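You operate a simulated robot arm through the tools that you are given. There is no shell and no other tool.

Carry out the task below with a simulated two-armed robot. There is one attempt and no reset: what you move stays moved.

Task
Close up the long bench: green valve shut, bath dial to 0, lid on, pump off.
Fine: turn the pot's pump knob shut before the pump goes off.

Only the result counts: the job must be done as asked and must still hold three seconds after the hand-in. Knocking over, shifting, dropping, spilling or breaking anything else fails it. Lids that push on must go on centred and level and be pressed home; caps that screw on are set level and turned clockwise until they are tight.

Robot
Two 7-joint arms with fingered hands on one trunk that stands fixed in place. Base frame: the origin is at the foot of the trunk, x ahead of it, y to its left, z up; the work surface is at about z = 860. Units: mm, rad, N and s.
The left shoulder is at [50, 214, 869], the right one opposite. With the tool pointing down near the work surface each hand reaches from about 360 to 880 mm from the base axis, measured 20 degrees to its own side. Payload 3 kg a hand.
The TCP of each hand is the grasp point between the finger pads, 26 mm short of the fingertips. In the tool frame z runs along the fingers and y along their closing line. The gripper opens to 132 mm; its body begins 73 mm behind the TCP. The gripper is a hand of 3 fingers: y runs from the thumb to the fingers, the wrist lies at [0, 0, -229] in the tool frame, and closing takes about 1.5 s.
Orientation is that of the tool frame in the base frame, as [roll, pitch, yaw] about the fixed x, y, z axes, in that order (R = Rz(yaw) Ry(pitch) Rx(roll)). With the fingers straight down and closing along the base's y, the tool's x points along the base's -x, its y along +y and its z along -z.

Tools
- The arms move only by the tool apply_moves. It takes "left_increments", "right_increments" or both (then of equal length, played together; a hand with none holds still); each is one flat list of numbers, 7 for each row, row after row: the shift along the base's x, y, z in mm, then the turn, a rotation vector about the base's x, y, z in rad, then the finger opening in mm, from 0 to 132. In form: [dx, dy, dz, ax, ay, az, hand, dx, dy, dz, ax, ay, az, hand, ...]. A call has 1 to 20 rows; each row shifts and turns the commanded pose from where the row before left it. Rows are played at 5 a second. More than 50 mm and 0.15 rad between two rows, or a gripper value outside its range, and nothing of the call is played. Where a pose cannot be reached the arm comes as near as it can. A force on the tool above 40 N (or 10 N above the force at the start of the call, whichever is more), or a blocked arm, ends the call early, and 0.2 s more pass. The fingers move at their own pace (about 72 mm/s each) and stop on an object; they squeeze with about 22 N. The grip force told is the motor's: it shows also when the fingers shut on nothing. Time passes only in rows, and 0.2 s behind the last, so rows that do not move let the fingers close. It gives the time, the measured TCP pose, the force on the tool (base axes), the opening and the grip force at its end, in the units of the frame above (readings bear some noise), with the torque about the TCP (base axes, N m) and any sound that the robot's microphone picked up, and new pictures: "show" is both (left out), scene, wrist or none (wrist: the cameras of the hands that moved).
- Cameras (640 x 400 px; columns grow to the right, rows downward): "scene" is now at [37.5, -49.8, 1507.2]; the picture's right is [-0.55, -0.84, 0.00], its down [-0.51, 0.33, -0.80] and it looks along [0.67, -0.44, -0.60] (base axes); focal length 321 px, centre (320, 200). "left" rides on the left gripper at [-62, 3, -92] in its tool frame; the picture's right is [-0.05, -1.00, 0.00], its down [0.83, -0.04, -0.56] and it looks along [0.55, -0.03, 0.83] (tool axes); focal length 230 px, centre (320, 200). "right" rides on the right gripper at [61, 3, -92] in its tool frame; the picture's right is [-0.05, 1.00, 0.00], its down [-0.83, -0.04, -0.56] and it looks along [-0.55, -0.03, 0.83] (tool axes); focal length 230 px, centre (320, 200). There is no depth. A picture from a camera that has moved, and an enlarged one, comes with that camera's place and axes in the base frame and with its lens. The place of the scene camera against the robot may be out by one fixed shift of up to 18 mm in any direction.
- grasp_type(shape, hand): the hand has 3 fingers and takes this shape, open, in about a second: jaw (thumb against the fingers, like two jaws); tri (thumb and two fingers); tip (a fingertip pinch); poke (one finger out to press); point (the index stretched); flat (the hand flat); cup (the hand cupped); fist (a fist). The gripper value then closes the fingers along that shape, each until it touches; the sizes above hold for jaw. It gives what a move gives, with no picture.
- turn_head(pan, tilt): turns the head with the scene camera to pan (to the left, within 1.501 rad either way) and tilt (down, from -0.506 to 1.204), counted from straight ahead of the robot. It gives what a move gives, and a new picture of the scene camera.
- zoom(camera, box): a new picture of the part [left, top, right, bottom] of that camera's present view, enlarged. No time passes.
- job_done(): hands the job in; it is judged then, once.

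Nothing tells you positions but the pictures and the camera data. Unless the task says otherwise, let go and move clear before handing in.

The tools are called after "Emit:" as name(argument=value, ...) on one line, values as JSON. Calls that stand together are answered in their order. apply_moves: Moves the arms, as the interface text tells. Its arguments: {"type":"object","properties":{"left_increments":{"type":"array"},"right_increments":{"type":"array"},"show":{"type":"string","enum":["both","scene","wrist","none"]}},"required":[]} The other tools are called the same way: grasp_type (shape, hand) gives the hand a shape; turn_head (pan, tilt) turns the head that bears the scene camera; zoom (camera, box) takes an enlarged picture of a part of a camera's view; job_done () hands the job in.

At the start:

```text
time_s: 0.0
left_tcp_pos: [432.3, -55.7, 1216.0]
left_tool_rot: [-3.141, -0.001, 2.668]
left_ft_force: [0.4, -0.3, 0.6]
left_wrist_torque: [-0.01, 0.0, 0.0]
left_gripper_width: 132.0
left_grasp_force: 0.0
left_shape: jaw
right_tcp_pos: [352.5, -399.9, 1208.8]
right_tool_rot: [3.141, 0.0, 2.666]
right_ft_force: [0.0, 0.1, -1.3]
right_wrist_torque: [0.01, 0.03, -0.03]
right_gripper_width: 131.9
right_grasp_force: 0.1
right_shape: jaw
head pan, tilt (commanded): [-0.578, 0.648]
```

scene: 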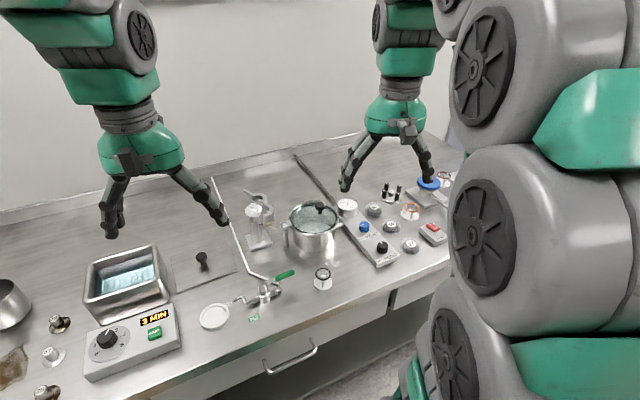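
right: 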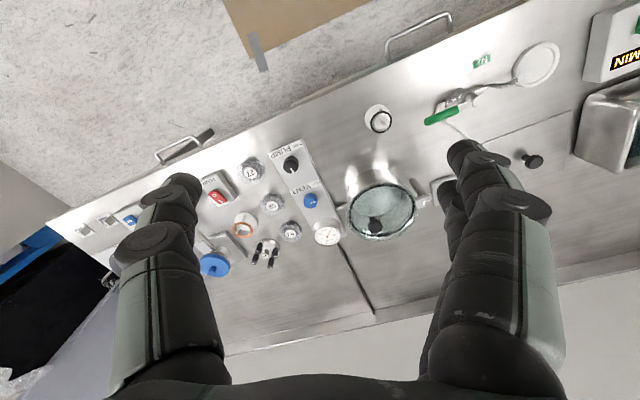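
left: 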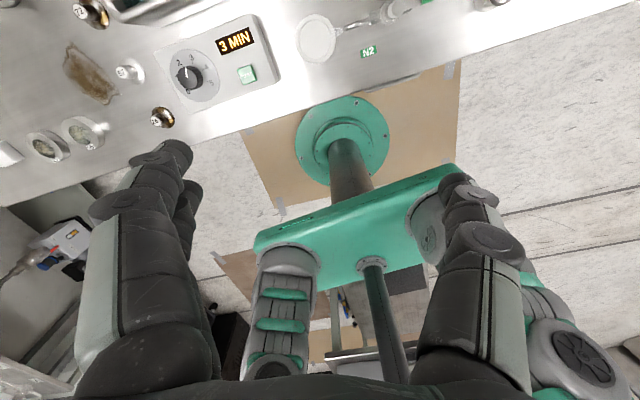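

I see a bench with an ultrasonic bath (dial, "3 MIN" display), a flat lid with a black knob beside it, a green-handled valve, a pot with a pump panel ("PUMP", "VENT" knobs), and a red rocker switch box. I will look closer before moving anything.

Emit:
zoom(camera="scene", box=[60, 220, 320, 400])

Emit:
zoom(camera="scene", box=[270, 150, 470, 290])

Emit:
zoom(camera="right", box=[160, 80, 440, 280])

Emit:
zoom(camera="right", box=[400, 0, 640, 200])

Emit:
zoom(camera="left", box=[0, 0, 420, 180])

```text
2.22 times, centred on (190, 310) of scene
camera zoom: at [37.5, -49.8, 1507.2], right [-0.55, -0.84, 0.0], down [-0.51, 0.33, -0.8], along [0.67, -0.44, -0.6], focal length 713 px, centre (609, -44)
```

zoom: 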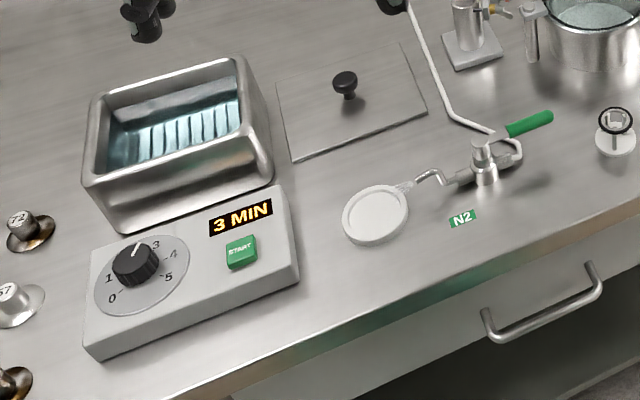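

```text
2.86 times, centred on (370, 220) of scene
camera zoom: at [37.5, -49.8, 1507.2], right [-0.55, -0.84, 0.0], down [-0.51, 0.33, -0.8], along [0.67, -0.44, -0.6], focal length 917 px, centre (177, 143)
```

zoom: 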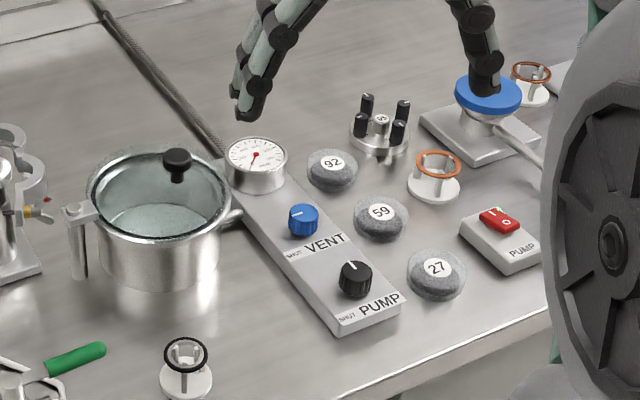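

```text
2.00 times, centred on (300, 180) of right
camera zoom: at [298.9, -369.9, 1301.1], right [0.5, 0.86, 0.0], down [0.72, -0.42, 0.56], along [0.48, -0.28, -0.83], focal length 460 px, centre (360, 240)
```

zoom: 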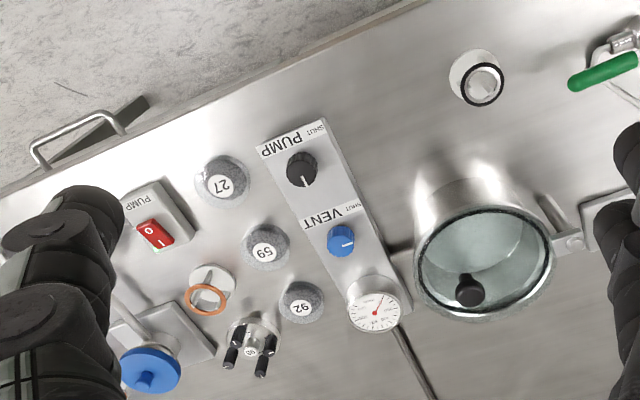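

```text
2.00 times, centred on (520, 100) of right
camera zoom: at [298.9, -369.9, 1301.1], right [0.5, 0.86, 0.0], down [0.72, -0.42, 0.56], along [0.48, -0.28, -0.83], focal length 460 px, centre (-80, 400)
```

zoom: 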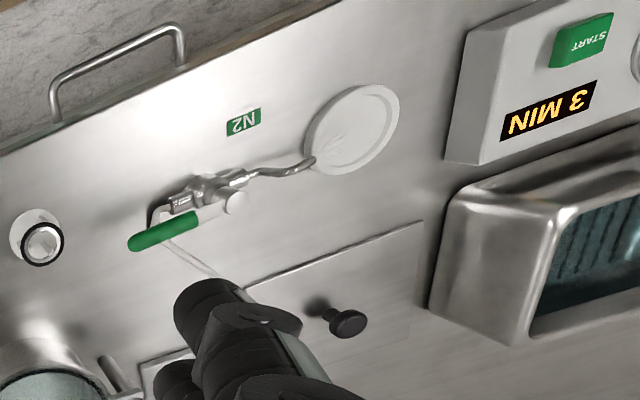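

```text
1.52 times, centred on (210, 90) of left
camera zoom: at [488.6, -80.9, 1307.0], right [-0.41, -0.91, 0.0], down [-0.76, 0.34, 0.56], along [-0.51, 0.23, -0.83], focal length 351 px, centre (488, 368)
```

zoom: 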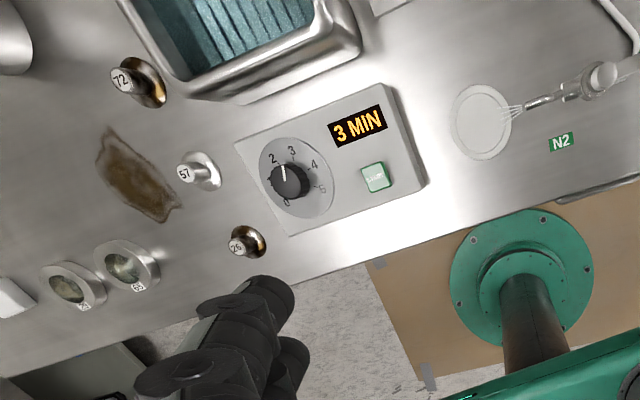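

The bench has the bath and its loose flat lid, an N2 valve with a green handle, a vacuum pot with VENT/PUMP knobs, and a red PUMP rocker. I'll turn the head to view each zone more centrally.

Emit:
turn_head(pan=0.1, tilt=0.8)

Emit:
zoom(camera="scene", box=[160, 80, 480, 280])

Emit:
turn_head(pan=-0.5, tilt=0.9)

Emit:
zoom(camera="scene", box=[160, 80, 480, 280])

Emit:
turn_head(pan=-0.9, tilt=0.75)

Emit:
zoom(camera="scene", box=[160, 80, 480, 280])

```text
time_s: 1.1
left_tcp_pos: [432.2, -55.4, 1214.5]
left_tool_rot: [-3.14, 0.0, 2.667]
left_ft_force: [-0.4, 1.2, 0.3]
left_wrist_torque: [-0.03, 0.03, 0.02]
left_gripper_width: 131.8
left_grasp_force: 0.0
left_shape: jaw
right_tcp_pos: [352.5, -399.7, 1210.1]
right_tool_rot: [-3.14, -0.001, 2.666]
right_ft_force: [0.4, 0.9, 0.0]
right_wrist_torque: [-0.01, 0.0, 0.0]
right_gripper_width: 131.5
right_grasp_force: 0.0
right_shape: jaw
head pan, tilt (commanded): [0.099, 0.799]
camera scene: at [45.0, 5.6, 1494.4], right [0.1, -1.0, 0.0], down [-0.71, -0.07, -0.7], along [0.69, 0.07, -0.72], focal length 321 px, centre (320, 200)
```

scene: 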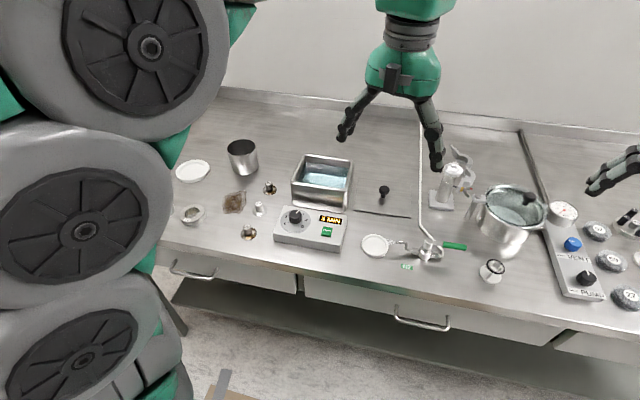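

```text
2.00 times, centred on (320, 180) of scene
camera zoom: at [45.0, 5.6, 1494.4], right [0.1, -1.0, 0.0], down [-0.71, -0.07, -0.7], along [0.69, 0.07, -0.72], focal length 642 px, centre (320, 240)
```

zoom: 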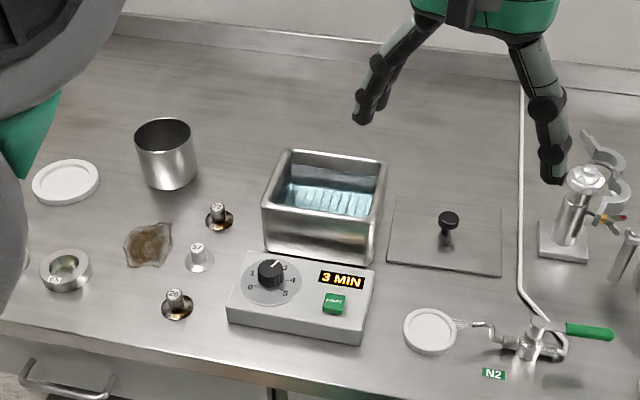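

```text
time_s: 2.0
left_tcp_pos: [433.2, -55.6, 1214.1]
left_tool_rot: [3.141, 0.0, 2.665]
left_ft_force: [-0.5, 0.2, 0.7]
left_wrist_torque: [0.03, -0.02, 0.01]
left_gripper_width: 131.9
left_grasp_force: 0.0
left_shape: jaw
right_tcp_pos: [352.0, -399.4, 1208.8]
right_tool_rot: [-3.141, 0.0, 2.668]
right_ft_force: [0.5, -0.1, -1.0]
right_wrist_torque: [0.03, 0.01, 0.02]
right_gripper_width: 131.9
right_grasp_force: 0.0
right_shape: jaw
head pan, tilt (commanded): [-0.499, 0.901]
camera scene: at [31.0, -38.4, 1486.5], right [-0.48, -0.88, 0.0], down [-0.69, 0.37, -0.62], along [0.55, -0.3, -0.78], focal length 321 px, centre (320, 200)
```

scene: 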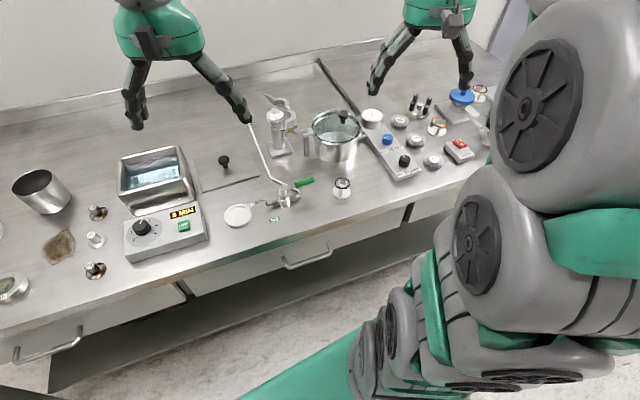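

```text
2.00 times, centred on (320, 180) of scene
camera zoom: at [31.0, -38.4, 1486.5], right [-0.48, -0.88, 0.0], down [-0.69, 0.37, -0.62], along [0.55, -0.3, -0.78], focal length 642 px, centre (320, 240)
```

zoom: 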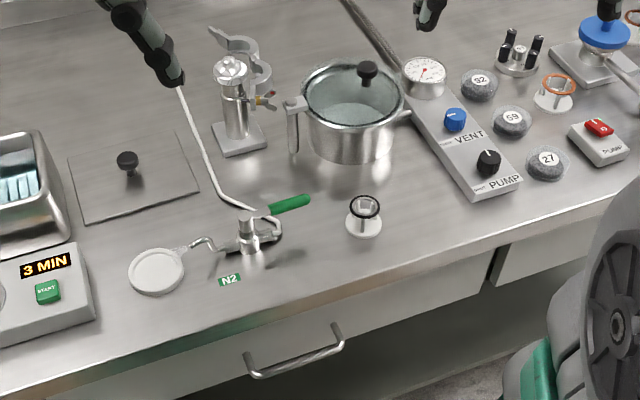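

```text
time_s: 2.9
left_tcp_pos: [433.1, -55.9, 1214.6]
left_tool_rot: [3.141, -0.001, 2.667]
left_ft_force: [0.5, 0.3, 0.4]
left_wrist_torque: [0.0, -0.02, -0.02]
left_gripper_width: 132.0
left_grasp_force: 0.2
left_shape: jaw
right_tcp_pos: [352.6, -400.2, 1208.3]
right_tool_rot: [-3.14, 0.0, 2.666]
right_ft_force: [-0.6, 0.7, -0.8]
right_wrist_torque: [0.01, -0.03, -0.04]
right_gripper_width: 131.9
right_grasp_force: 0.0
right_shape: jaw
head pan, tilt (commanded): [-0.901, 0.75]
camera scene: at [16.2, -67.2, 1498.4], right [-0.78, -0.62, 0.0], down [-0.42, 0.53, -0.73], along [0.45, -0.57, -0.68], focal length 321 px, centre (320, 200)
```

scene: 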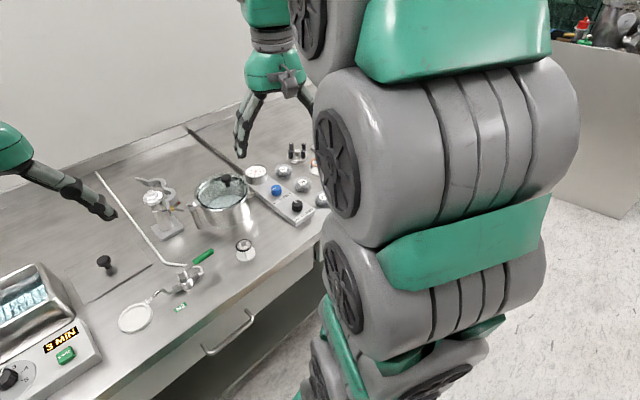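

```text
2.00 times, centred on (320, 180) of scene
camera zoom: at [16.2, -67.2, 1498.4], right [-0.78, -0.62, 0.0], down [-0.42, 0.53, -0.73], along [0.45, -0.57, -0.68], focal length 642 px, centre (320, 240)
```

zoom: 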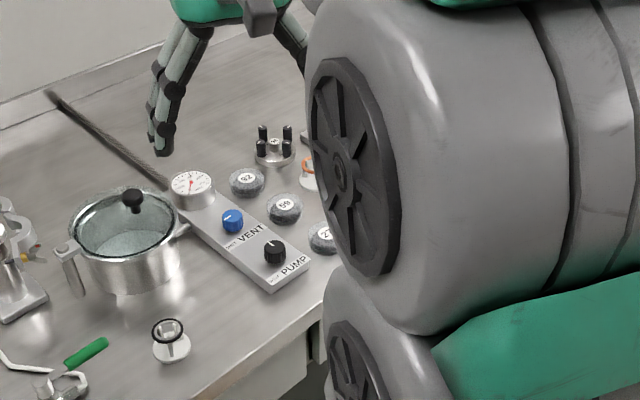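

The knob panel (PUMP knob about [448,-513]), the rocker (about [429,-684]), the valve (about [500,-197]) and the bath dial (about [534,110]) are all within reach. I'll bring both hands lower for close-up wrist pictures.

Emit:
apply_moves(left_increments=[21.3, -27, -19.2, 0, 0, 0, 132, 21.3, -27, -19.2, 0, 0, 0, 132, 21.3, -27, -19.2, 0, 0, 0, 132, 21.3, -27, -19.2, 0, 0, 0, 132, 21.3, -27, -19.2, 0, 0, 0, 132, 21.3, -27, -19.2, 0, 0, 0, 132], right_increments=[11.2, -26.7, -16.5, 0, 0, 0, 132, 11.2, -26.7, -16.5, 0, 0, 0, 132, 11.2, -26.7, -16.5, 0, 0, 0, 132, 11.2, -26.7, -16.5, 0, 0, 0, 132, 11.2, -26.7, -16.5, 0, 0, 0, 132, 11.2, -26.7, -16.5, 0, 0, 0, 132], show="both")

```text
time_s: 4.3
left_tcp_pos: [560.2, -219.6, 1099.6]
left_tool_rot: [-3.142, 0.0, 2.667]
left_ft_force: [0.2, 0.4, -0.4]
left_wrist_torque: [-0.01, 0.0, -0.02]
left_gripper_width: 132.0
left_grasp_force: 0.0
left_shape: jaw
right_tcp_pos: [420.0, -559.9, 1108.7]
right_tool_rot: [3.141, 0.001, 2.667]
right_ft_force: [-0.1, -0.5, -0.6]
right_wrist_torque: [-0.01, 0.0, -0.01]
right_gripper_width: 131.9
right_grasp_force: 0.0
right_shape: jaw
head pan, tilt (commanded): [-0.901, 0.75]
camera scene: at [16.2, -67.3, 1498.4], right [-0.78, -0.62, 0.0], down [-0.42, 0.53, -0.73], along [0.45, -0.57, -0.68], focal length 321 px, centre (320, 200)
camera right: at [366.2, -529.6, 1201.4], right [0.5, 0.86, 0.0], down [0.72, -0.42, 0.56], along [0.48, -0.28, -0.83], focal length 230 px, centre (320, 200)
camera left: at [616.7, -244.4, 1190.9], right [-0.41, -0.91, 0.0], down [-0.76, 0.34, 0.56], along [-0.51, 0.23, -0.83], focal length 230 px, centre (320, 200)
```

scene: 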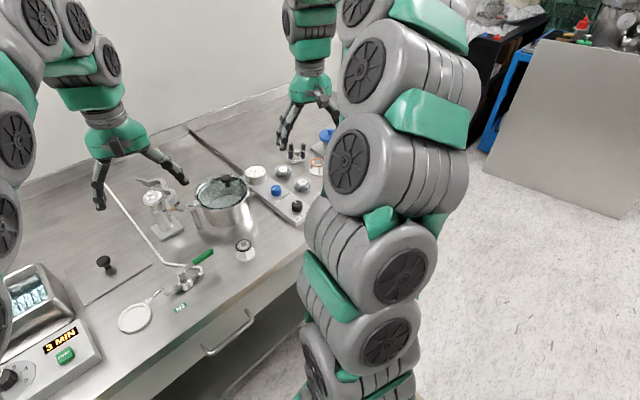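
right: 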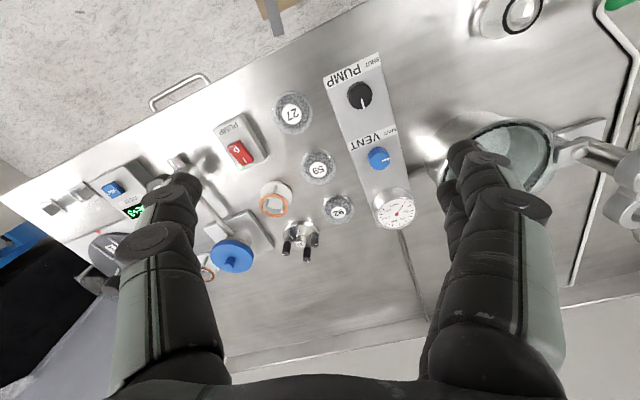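
left: 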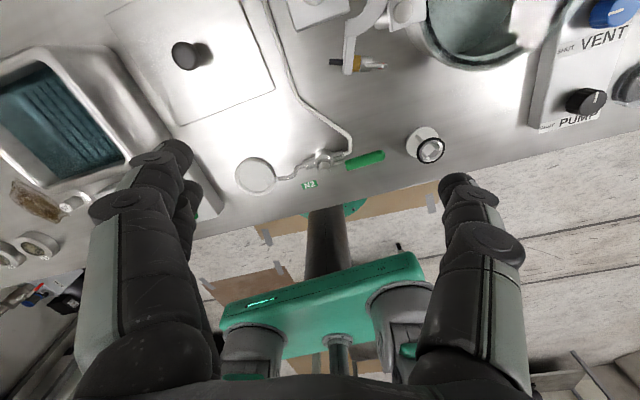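

Emit:
zoom(camera="left", box=[220, 90, 480, 220])

Emit:
zoom(camera="right", box=[180, 40, 460, 260])

Emit:
zoom(camera="left", box=[0, 0, 300, 220])

Emit:
zoom(camera="right", box=[210, 90, 290, 180])

Emit:
zoom(camera="right", box=[310, 50, 430, 180])

```text
2.46 times, centred on (350, 155) of left
camera zoom: at [616.7, -244.4, 1190.9], right [-0.41, -0.91, 0.0], down [-0.76, 0.34, 0.56], along [-0.51, 0.23, -0.83], focal length 566 px, centre (246, 311)
```

zoom: 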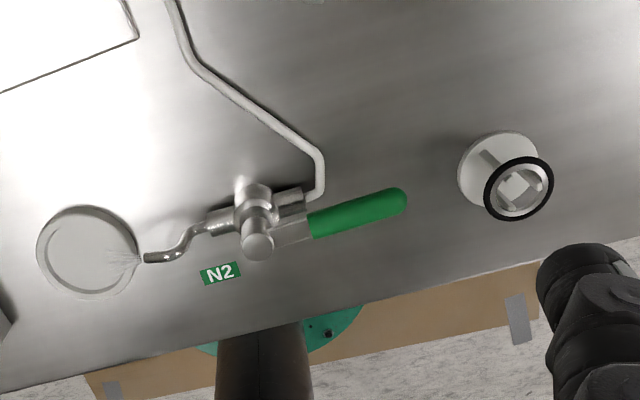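

```text
1.82 times, centred on (320, 150) of right
camera zoom: at [366.2, -529.6, 1201.4], right [0.5, 0.86, 0.0], down [0.72, -0.42, 0.56], along [0.48, -0.28, -0.83], focal length 418 px, centre (320, 291)
```

zoom: 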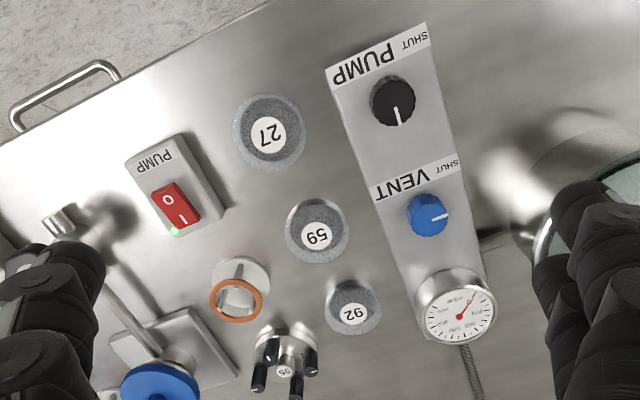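

```text
1.82 times, centred on (150, 110) of left
camera zoom: at [616.7, -244.4, 1190.9], right [-0.41, -0.91, 0.0], down [-0.76, 0.34, 0.56], along [-0.51, 0.23, -0.83], focal length 418 px, centre (629, 364)
```

zoom: 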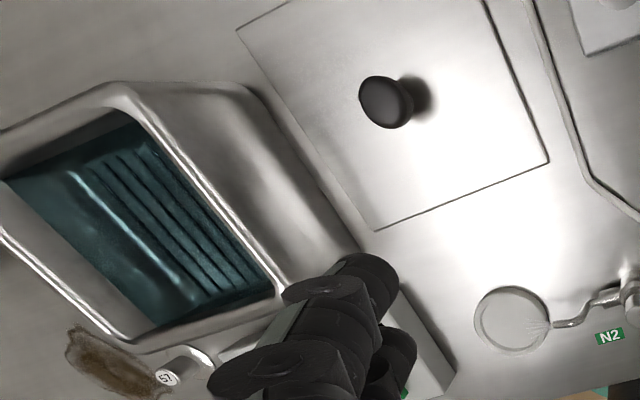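

```text
4.44 times, centred on (250, 135) of right
camera zoom: at [366.2, -529.6, 1201.4], right [0.5, 0.86, 0.0], down [0.72, -0.42, 0.56], along [0.48, -0.28, -0.83], focal length 1022 px, centre (631, 489)
```

zoom: 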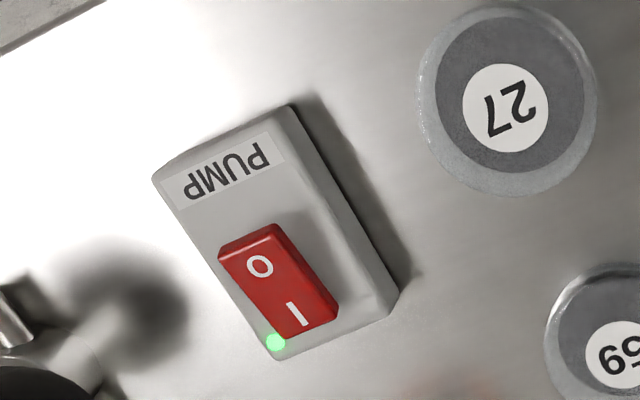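

```text
3.08 times, centred on (370, 115) of right
camera zoom: at [366.2, -529.6, 1201.4], right [0.5, 0.86, 0.0], down [0.72, -0.42, 0.56], along [0.48, -0.28, -0.83], focal length 708 px, centre (166, 462)
```

zoom: 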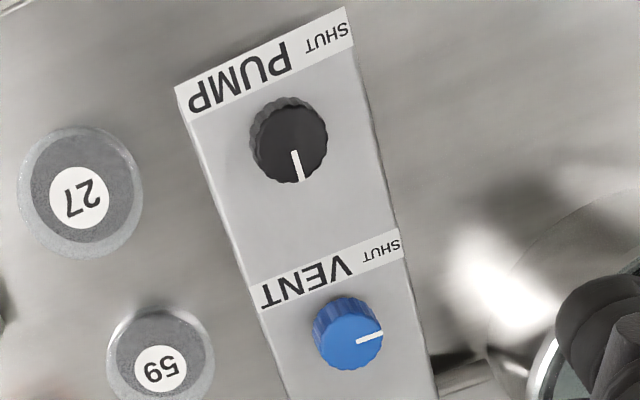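

The pump knob's white mark points away from the robot along the panel, while the VENT mark already points to its SHUT label on the left. The rocker's green light shows the pump running. I'll move the left hand over to the bath to look at the dial, rim and lid.

Emit:
apply_moves(left_increments=[2, 40, 0, 0, 0, 0, 132, 2, 40, 0, 0, 0, 0, 132, 2, 40, 0, 0, 0, 0, 132, 2, 40, 0, 0, 0, 0, 132, 2, 40, 0, 0, 0, 0, 132, 2, 40, 0, 0, 0, 0, 132, 2, 40, 0, 0, 0, 0, 132], show="wrist")

Emit:
zoom(camera="left", box=[160, 0, 480, 200])

Emit:
turn_head(pan=-0.2, tilt=0.8)

```text
time_s: 5.9
left_tcp_pos: [575.5, 62.4, 1099.6]
left_tool_rot: [-3.141, -0.001, 2.668]
left_ft_force: [0.9, 0.2, 0.3]
left_wrist_torque: [0.01, 0.0, 0.01]
left_gripper_width: 131.7
left_grasp_force: 0.1
left_shape: jaw
right_tcp_pos: [417.8, -560.3, 1108.2]
right_tool_rot: [-3.14, -0.002, 2.669]
right_ft_force: [-0.8, -0.3, -0.5]
right_wrist_torque: [-0.01, 0.0, 0.0]
right_gripper_width: 131.8
right_grasp_force: 0.0
right_shape: jaw
head pan, tilt (commanded): [-0.901, 0.75]
camera left: at [630.9, 38.0, 1191.7], right [-0.41, -0.91, 0.0], down [-0.76, 0.34, 0.56], along [-0.51, 0.23, -0.83], focal length 230 px, centre (320, 200)
```

left: 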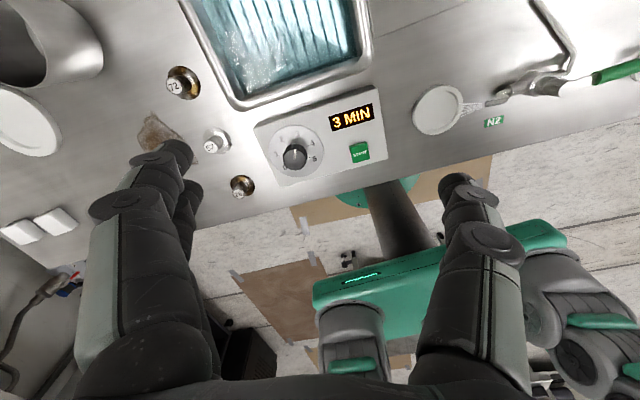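

```text
2.00 times, centred on (320, 100) of left
camera zoom: at [630.9, 38.0, 1191.7], right [-0.41, -0.91, 0.0], down [-0.76, 0.34, 0.56], along [-0.51, 0.23, -0.83], focal length 460 px, centre (320, 400)
```

zoom: 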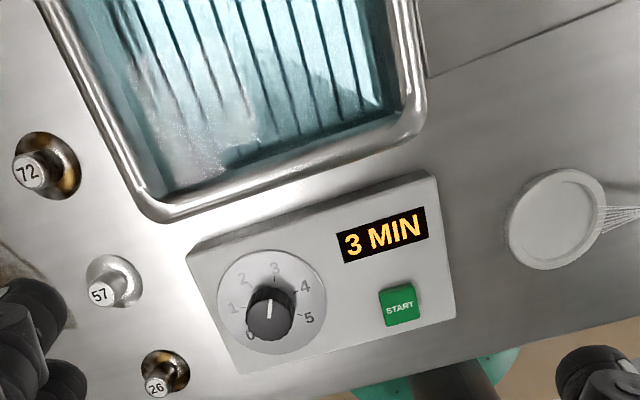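

```text
time_s: 7.0
left_tcp_pos: [574.9, 62.8, 1100.1]
left_tool_rot: [3.14, 0.001, 2.666]
left_ft_force: [-0.2, 0.6, 0.1]
left_wrist_torque: [0.02, 0.06, -0.01]
left_gripper_width: 131.9
left_grasp_force: 0.1
left_shape: jaw
right_tcp_pos: [418.9, -560.4, 1109.1]
right_tool_rot: [3.14, 0.001, 2.669]
right_ft_force: [0.3, 0.1, 0.3]
right_wrist_torque: [0.0, 0.0, -0.01]
right_gripper_width: 131.9
right_grasp_force: 0.1
right_shape: jaw
head pan, tilt (commanded): [-0.201, 0.799]
camera scene: at [43.7, -18.4, 1494.4], right [-0.2, -0.98, 0.0], down [-0.7, 0.14, -0.7], along [0.68, -0.14, -0.72], focal length 321 px, centre (320, 200)
```

scene: 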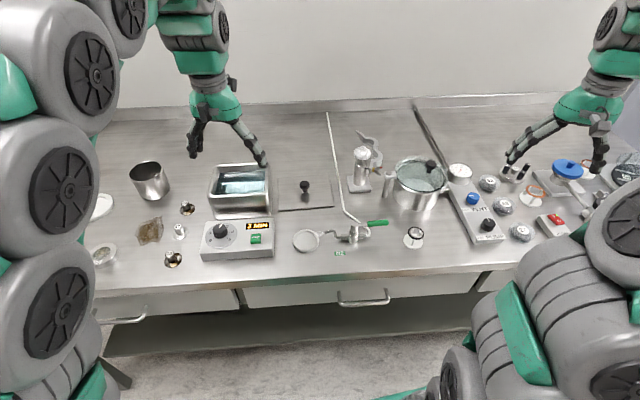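

The dial mark sits on 3; the 0 mark is about 162° counter-clockwise from it, with the knob at about [541,111,925]. I'll bring the left hand above the knob, turning it backwards first so there is room to turn the knob.

Emit:
apply_moves(left_increments=[-4.2, 6.0, -8, 0, 0, -0.15, 70, -4.2, 6.0, -8, 0, 0, -0.15, 70, -4.2, 6.0, -8, 0, 0, -0.15, 70, -4.2, 6.0, -8, 0, 0, -0.15, 70, -4.2, 6.0, -8, 0, 0, -0.15, 70, -4.2, 6.0, -8, 0, 0, -0.15, 70, -4.2, 6.0, -8, 0, 0, -0.15, 70, -4.2, 6.0, -8, 0, 0, -0.15, 70], show="both")

```text
time_s: 8.8
left_tcp_pos: [542.6, 111.0, 1036.0]
left_tool_rot: [-3.138, 0.0, 1.466]
left_ft_force: [0.0, 0.5, 0.3]
left_wrist_torque: [-0.03, 0.01, -0.01]
left_gripper_width: 70.5
left_grasp_force: 0.0
left_shape: jaw
right_tcp_pos: [418.8, -560.7, 1108.5]
right_tool_rot: [-3.142, 0.0, 2.667]
right_ft_force: [-0.6, 0.4, -0.2]
right_wrist_torque: [-0.01, 0.01, -0.02]
right_gripper_width: 132.0
right_grasp_force: 0.1
right_shape: jaw
head pan, tilt (commanded): [-0.201, 0.799]
camera scene: at [43.7, -18.4, 1494.4], right [-0.2, -0.98, 0.0], down [-0.7, 0.14, -0.7], along [0.68, -0.14, -0.72], focal length 321 px, centre (320, 200)
camera left: at [538.0, 49.8, 1127.5], right [-1.0, 0.05, 0.0], down [0.04, 0.83, 0.56], along [0.03, 0.55, -0.83], focal length 230 px, centre (320, 200)
```

scene: 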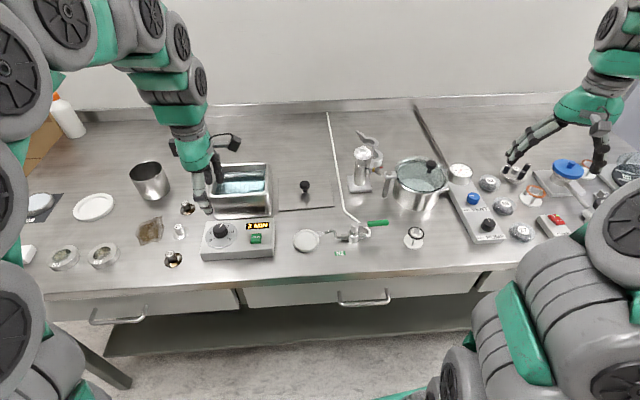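
left: 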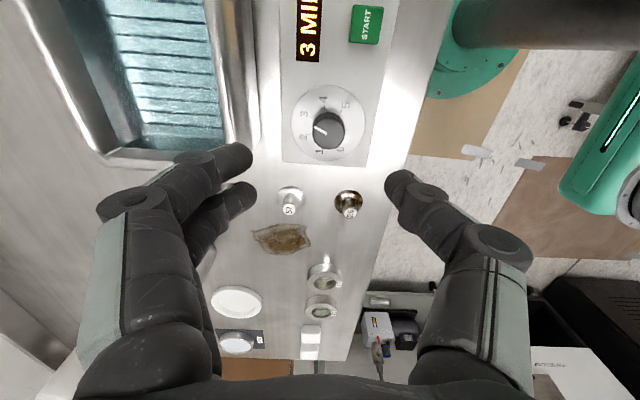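

Emit:
zoom(camera="left", box=[260, 60, 400, 200])

Emit:
zoom(camera="scene", box=[180, 140, 300, 270])

```text
2.86 times, centred on (330, 130) of left
camera zoom: at [538.0, 49.8, 1127.5], right [-1.0, 0.05, 0.0], down [0.04, 0.83, 0.56], along [0.03, 0.55, -0.83], focal length 657 px, centre (291, 400)
```

zoom: 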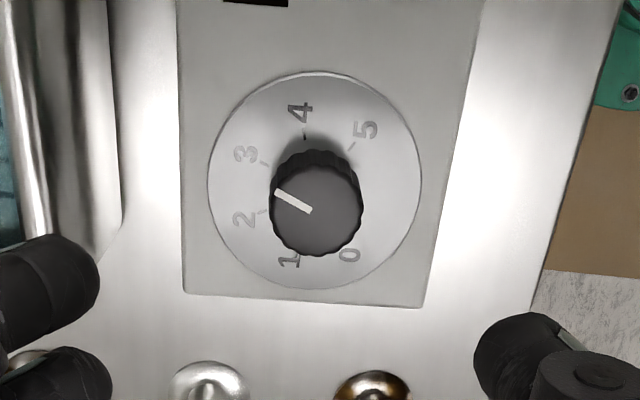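

```text
3.08 times, centred on (240, 205) of scene
camera zoom: at [43.7, -18.4, 1494.4], right [-0.2, -0.98, 0.0], down [-0.7, 0.14, -0.7], along [0.68, -0.14, -0.72], focal length 988 px, centre (566, 185)
```

zoom: 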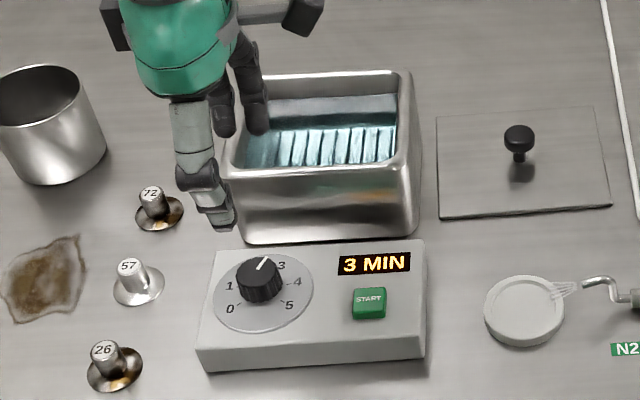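

The dial face is clear: the mark is at 3, with 0 at the opposite side. I'll centre the hand over the knob and go lower, checking its place as I descend.

Emit:
apply_moves(left_increments=[-4.5, 3, -28, 0, 0, 0, 60, -4.5, 3, -28, 0, 0, 0, 60], show="wrist")

Emit:
zoom(camera="left", box=[240, 90, 400, 250])

```text
time_s: 9.4
left_tcp_pos: [531.4, 115.5, 978.9]
left_tool_rot: [-3.14, -0.001, 1.466]
left_ft_force: [0.5, -1.1, 0.1]
left_wrist_torque: [-0.01, 0.01, 0.0]
left_gripper_width: 60.7
left_grasp_force: 0.1
left_shape: jaw
right_tcp_pos: [419.8, -559.6, 1109.3]
right_tool_rot: [-3.14, 0.0, 2.666]
right_ft_force: [0.1, 0.0, 0.0]
right_wrist_torque: [-0.02, -0.03, 0.02]
right_gripper_width: 131.8
right_grasp_force: 0.0
right_shape: jaw
head pan, tilt (commanded): [-0.201, 0.799]
camera left: at [529.0, 54.2, 1070.9], right [-1.0, 0.05, 0.0], down [0.04, 0.83, 0.56], along [0.03, 0.55, -0.83], focal length 230 px, centre (320, 200)
```

left: 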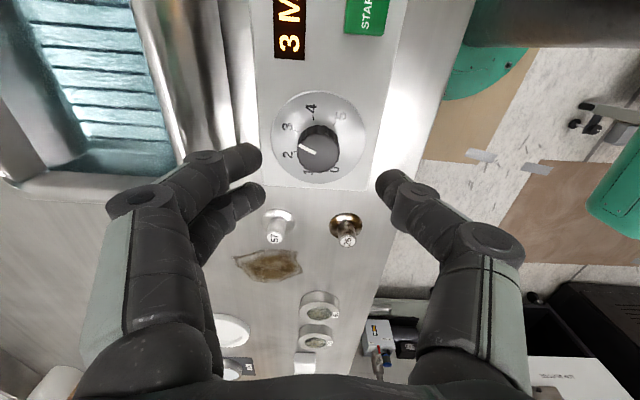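

```text
2.50 times, centred on (320, 170) of left
camera zoom: at [529.0, 54.2, 1070.9], right [-1.0, 0.05, 0.0], down [0.04, 0.83, 0.56], along [0.03, 0.55, -0.83], focal length 575 px, centre (320, 275)
```

zoom: 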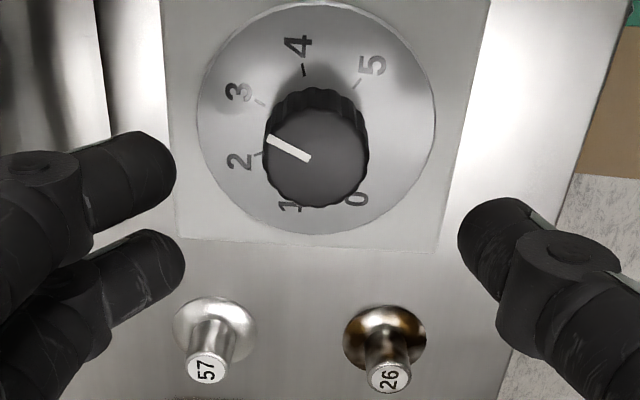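

The knob (about 28 mm wide, top near z 914) sits right under the grasp point. I'll lower the open hand around it and look again.

Emit:
apply_moves(left_increments=[0.8, 0.8, -25, 0, 0, 0, 60, 0.8, 0.8, -24, 0, 0, 0, 60], show="wrist")

Emit:
zoom(camera="left", box=[240, 90, 400, 250])

Emit:
zoom(camera="scene", box=[180, 140, 300, 270])

```text
time_s: 10.0
left_tcp_pos: [533.3, 117.2, 931.0]
left_tool_rot: [-3.141, 0.001, 1.468]
left_ft_force: [-0.4, -0.3, 0.2]
left_wrist_torque: [-0.01, -0.02, -0.03]
left_gripper_width: 60.5
left_grasp_force: 0.3
left_shape: jaw
right_tcp_pos: [419.1, -559.3, 1109.3]
right_tool_rot: [-3.141, 0.001, 2.667]
right_ft_force: [0.5, 0.4, 0.1]
right_wrist_torque: [-0.04, 0.0, 0.0]
right_gripper_width: 131.8
right_grasp_force: 0.0
right_shape: jaw
head pan, tilt (commanded): [-0.201, 0.799]
camera left: at [529.9, 56.4, 1022.0], right [-1.0, 0.05, 0.0], down [0.04, 0.83, 0.56], along [0.03, 0.55, -0.83], focal length 230 px, centre (320, 200)
```

left: 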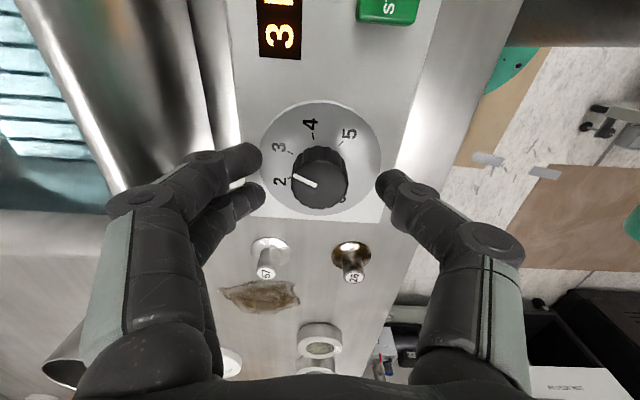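

```text
2.50 times, centred on (320, 170) of left
camera zoom: at [529.9, 56.4, 1022.0], right [-1.0, 0.05, 0.0], down [0.04, 0.83, 0.56], along [0.03, 0.55, -0.83], focal length 575 px, centre (320, 275)
```

zoom: 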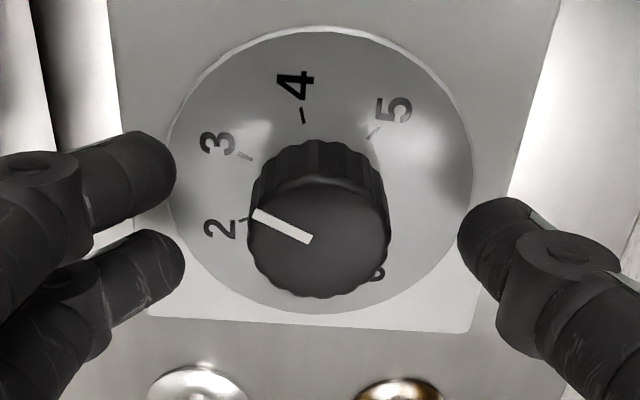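

```text
3.08 times, centred on (240, 205) of scene
camera zoom: at [43.8, -18.4, 1494.4], right [-0.2, -0.98, 0.0], down [-0.7, 0.14, -0.7], along [0.68, -0.14, -0.72], focal length 988 px, centre (566, 185)
```

zoom: 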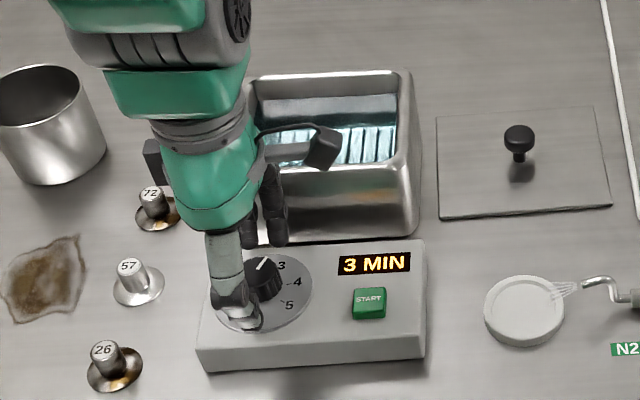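

The knob top is near z 916 and the box top near z 883; the pads will straddle the knob. I'll go down 14 mm more and close on it.

Emit:
apply_moves(left_increments=[0.3, 0.8, -14, 0, 0, 0, 60, 0, 0, 0, 0, 0, 0, 20, 0, 0, 0, 0, 0, 0, 20, 0, 0, 0, 0, 0, 0, 20, 0, 0, 0, 0, 0, 0, 20], show="wrist")

Emit:
zoom(camera="left", box=[240, 90, 400, 250])

```text
time_s: 11.2
left_tcp_pos: [534.0, 118.4, 918.9]
left_tool_rot: [3.139, 0.001, 1.467]
left_ft_force: [2.6, 0.5, 17.8]
left_wrist_torque: [-0.03, -0.28, -0.02]
left_gripper_width: 54.8
left_grasp_force: 21.8
left_shape: jaw
right_tcp_pos: [419.2, -559.4, 1110.2]
right_tool_rot: [3.141, 0.003, 2.667]
right_ft_force: [0.5, -0.6, -0.1]
right_wrist_torque: [0.0, 0.02, -0.03]
right_gripper_width: 132.0
right_grasp_force: 0.0
right_shape: jaw
head pan, tilt (commanded): [-0.201, 0.799]
stopped in row 5 (left hand): the force on the tool passed its limit at 40 N (the readings are from after the stop); the commanded pose is now the measured one
camera left: at [530.6, 56.7, 1010.2], right [-1.0, 0.05, 0.0], down [0.04, 0.83, 0.56], along [0.03, 0.55, -0.83], focal length 230 px, centre (320, 200)
```

left: 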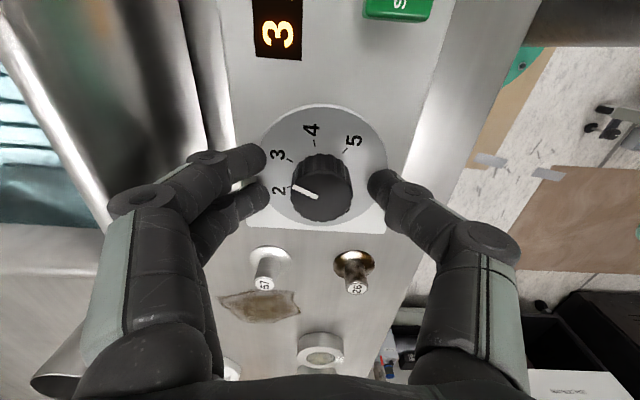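

```text
2.50 times, centred on (320, 170) of left
camera zoom: at [530.6, 56.7, 1010.2], right [-1.0, 0.05, 0.0], down [0.04, 0.83, 0.56], along [0.03, 0.55, -0.83], focal length 575 px, centre (320, 275)
```

zoom: 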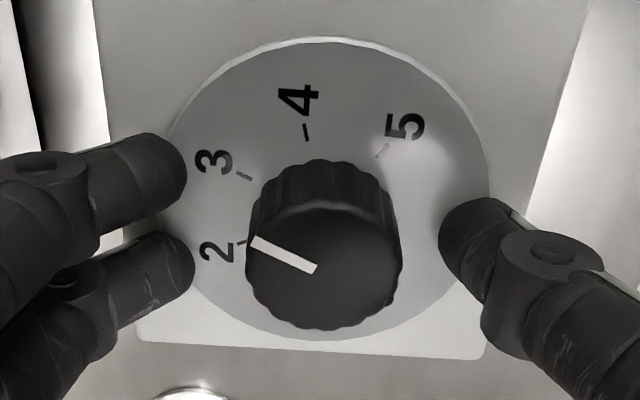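

The fingertips touched the box top while curling in (the force read upward), so the tips go lower as they close. I'll open a little, raise about 12 mm and close again.

Emit:
apply_moves(left_increments=[0, 0, 6, 0, 0, 0, 60, 0, 0, 7, 0, 0, 0, 60, 0, 0, 0, 0, 0, 0, 45, 0, 0, 0, 0, 0, 0, 30, 0, 0, 0, 0, 0, 0, 20, 0, 0, 0, 0, 0, 0, 20, 0, 0, 0, 0, 0, 0, 20], show="wrist")

Emit:
zoom(camera="left", box=[240, 90, 400, 250])

```text
time_s: 12.8
left_tcp_pos: [533.5, 118.5, 931.1]
left_tool_rot: [3.14, 0.0, 1.467]
left_ft_force: [-1.1, -1.1, -3.0]
left_wrist_torque: [0.0, 0.01, 0.02]
left_gripper_width: 22.8
left_grasp_force: 22.3
left_shape: jaw
right_tcp_pos: [419.7, -559.9, 1108.3]
right_tool_rot: [3.141, 0.001, 2.666]
right_ft_force: [-0.2, -0.1, 0.0]
right_wrist_torque: [-0.02, 0.02, -0.01]
right_gripper_width: 131.9
right_grasp_force: 0.1
right_shape: jaw
head pan, tilt (commanded): [-0.201, 0.799]
camera left: at [530.6, 56.8, 1022.6], right [-1.0, 0.05, 0.0], down [0.04, 0.83, 0.56], along [0.03, 0.55, -0.83], focal length 230 px, centre (320, 200)
```

left: 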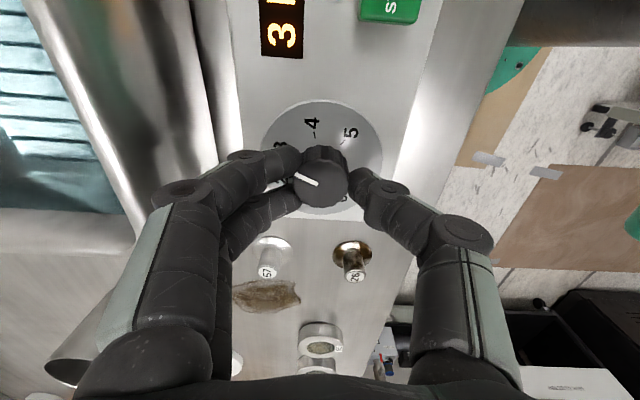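

```text
2.50 times, centred on (320, 170) of left
camera zoom: at [530.6, 56.8, 1022.6], right [-1.0, 0.05, 0.0], down [0.04, 0.83, 0.56], along [0.03, 0.55, -0.83], focal length 575 px, centre (320, 275)
```

zoom: 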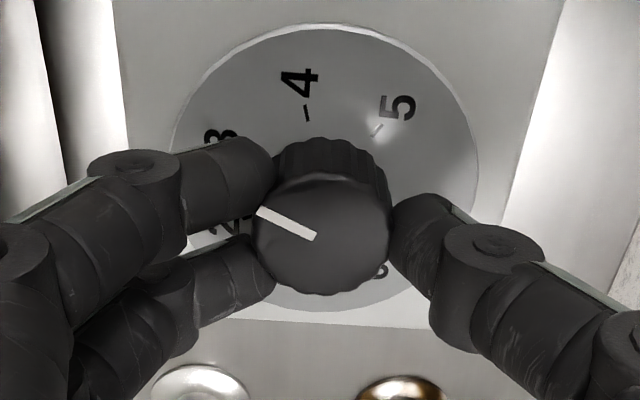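

The knob is held firmly (width 23, force 22 N). I'll turn it counter-clockwise in steps and watch the mark and display.

Emit:
apply_moves(left_increments=[0, 0, 0, 0, 0, 0.12, 20, 0, 0, 0, 0, 0, 0.12, 20, 0, 0, 0, 0, 0, 0.12, 20, 0, 0, 0, 0, 0, 0.12, 20, 0, 0, 0, 0, 0, 0.12, 20, 0, 0, 0, 0, 0, 0.12, 20, 0, 0, 0, 0, 0, 0.12, 20, 0, 0, 0, 0, 0, 0.12, 20], show="both")

Emit:
zoom(camera="left", box=[240, 90, 400, 250])

Emit:
zoom(camera="scene", box=[180, 140, 300, 270])

```text
time_s: 14.6
left_tcp_pos: [533.7, 118.1, 931.2]
left_tool_rot: [3.137, -0.001, 2.428]
left_ft_force: [-3.2, 1.7, -3.1]
left_wrist_torque: [0.04, 0.1, -0.06]
left_gripper_width: 22.6
left_grasp_force: 22.0
left_shape: jaw
right_tcp_pos: [419.1, -559.2, 1108.7]
right_tool_rot: [3.141, 0.001, 2.666]
right_ft_force: [-0.4, 0.1, -0.2]
right_wrist_torque: [0.0, -0.01, 0.0]
right_gripper_width: 131.8
right_grasp_force: 0.1
right_shape: jaw
head pan, tilt (commanded): [-0.201, 0.799]
camera scene: at [43.7, -18.4, 1494.4], right [-0.2, -0.98, 0.0], down [-0.7, 0.14, -0.7], along [0.68, -0.14, -0.72], focal length 321 px, centre (320, 200)
camera left: at [582.3, 80.6, 1022.6], right [-0.61, -0.79, 0.0], down [-0.66, 0.51, 0.56], along [-0.44, 0.34, -0.83], focal length 230 px, centre (320, 200)
```

scene: 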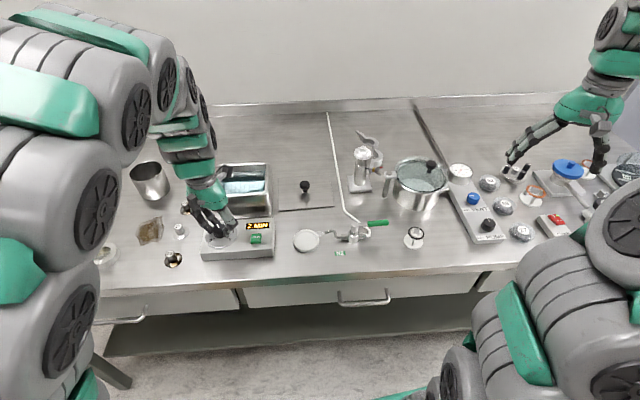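
left: 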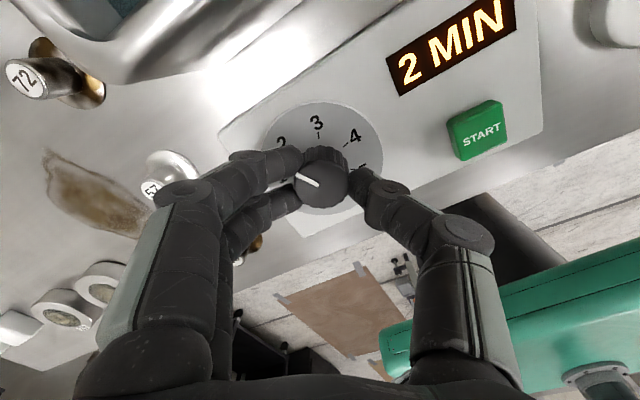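

```text
2.50 times, centred on (320, 170) of left
camera zoom: at [582.3, 80.6, 1022.6], right [-0.61, -0.79, 0.0], down [-0.66, 0.51, 0.56], along [-0.44, 0.34, -0.83], focal length 575 px, centre (320, 275)
```

zoom: 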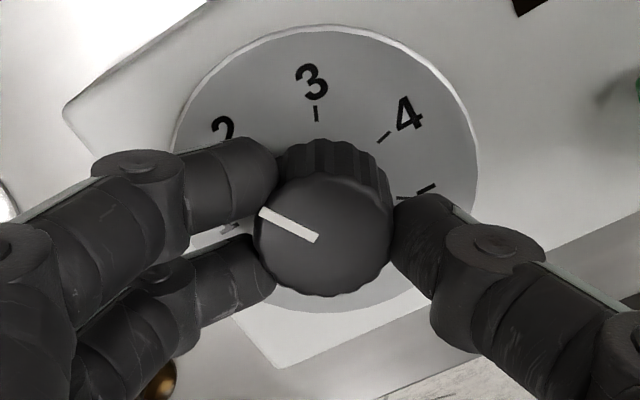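

```text
3.08 times, centred on (240, 205) of scene
camera zoom: at [43.7, -18.4, 1494.4], right [-0.2, -0.98, 0.0], down [-0.7, 0.14, -0.7], along [0.68, -0.14, -0.72], focal length 988 px, centre (566, 185)
```

zoom: 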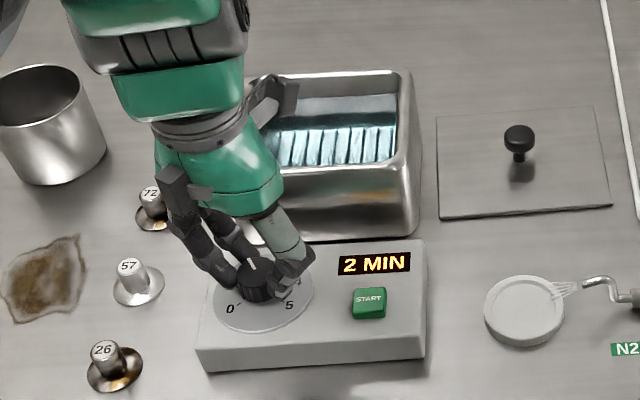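

The knob turns with the hand; the display dropped to 2 MIN. I'll keep turning.

Emit:
apply_moves(left_increments=[0, 0, 0, 0, 0, 0.12, 20, 0, 0, 0, 0, 0, 0.12, 20, 0, 0, 0, 0, 0, 0.12, 20, 0, 0, 0, 0, 0, 0.12, 20, 0, 0, 0, 0, 0, 0.12, 20, 0, 0, 0, 0, 0, 0.12, 20, 0, 0, 0, 0, 0, 0.12, 20, 0, 0, 0, 0, 0, 0.12, 20], show="both")

Emit:
zoom(camera="left", box=[240, 90, 400, 250])

Emit:
zoom(camera="scene", box=[180, 140, 300, 270])

```text
time_s: 16.4
left_tcp_pos: [532.5, 117.6, 930.2]
left_tool_rot: [3.14, -0.002, -2.892]
left_ft_force: [-10.7, 0.9, -3.3]
left_wrist_torque: [0.07, 0.22, -0.01]
left_gripper_width: 22.1
left_grasp_force: 22.0
left_shape: jaw
right_tcp_pos: [420.0, -560.6, 1108.7]
right_tool_rot: [-3.141, -0.001, 2.666]
right_ft_force: [-0.3, -0.1, -0.7]
right_wrist_torque: [0.03, 0.01, 0.01]
right_gripper_width: 132.1
right_grasp_force: 0.1
right_shape: jaw
head pan, tilt (commanded): [-0.201, 0.799]
camera scene: at [43.6, -18.4, 1494.4], right [-0.2, -0.98, 0.0], down [-0.7, 0.14, -0.7], along [0.68, -0.14, -0.72], focal length 321 px, centre (320, 200)
camera left: at [592.4, 136.0, 1022.7], right [0.3, -0.95, 0.0], down [-0.79, -0.25, 0.56], along [-0.53, -0.16, -0.83], focal length 230 px, centre (320, 200)
```

scene: 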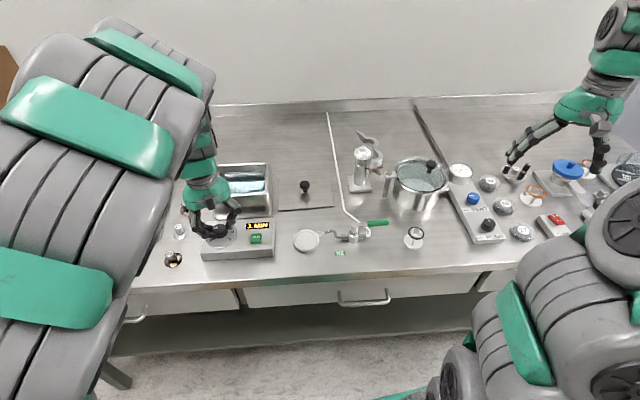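
left: 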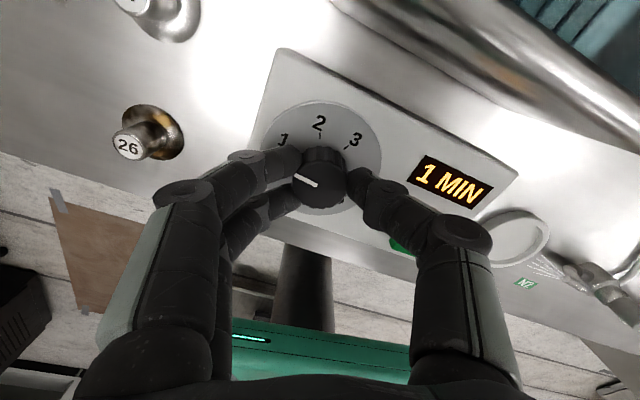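

```text
2.50 times, centred on (320, 170) of left
camera zoom: at [592.4, 136.0, 1022.7], right [0.3, -0.95, 0.0], down [-0.79, -0.25, 0.56], along [-0.53, -0.16, -0.83], focal length 575 px, centre (320, 275)
```

zoom: 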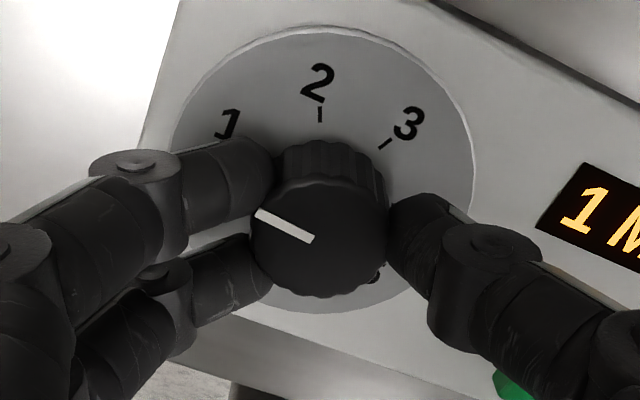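

```text
3.08 times, centred on (240, 205) of scene
camera zoom: at [43.6, -18.4, 1494.4], right [-0.2, -0.98, 0.0], down [-0.7, 0.14, -0.7], along [0.68, -0.14, -0.72], focal length 988 px, centre (566, 185)
```

zoom: 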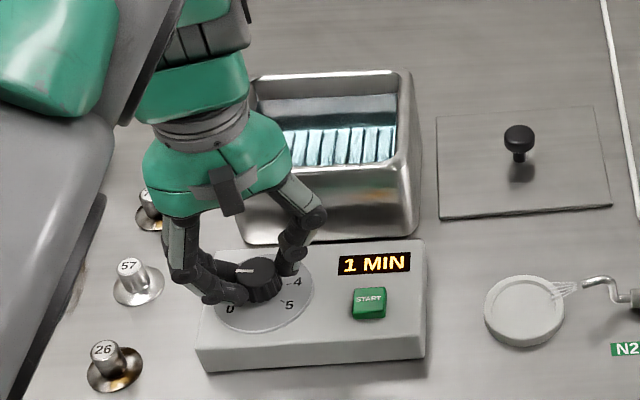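

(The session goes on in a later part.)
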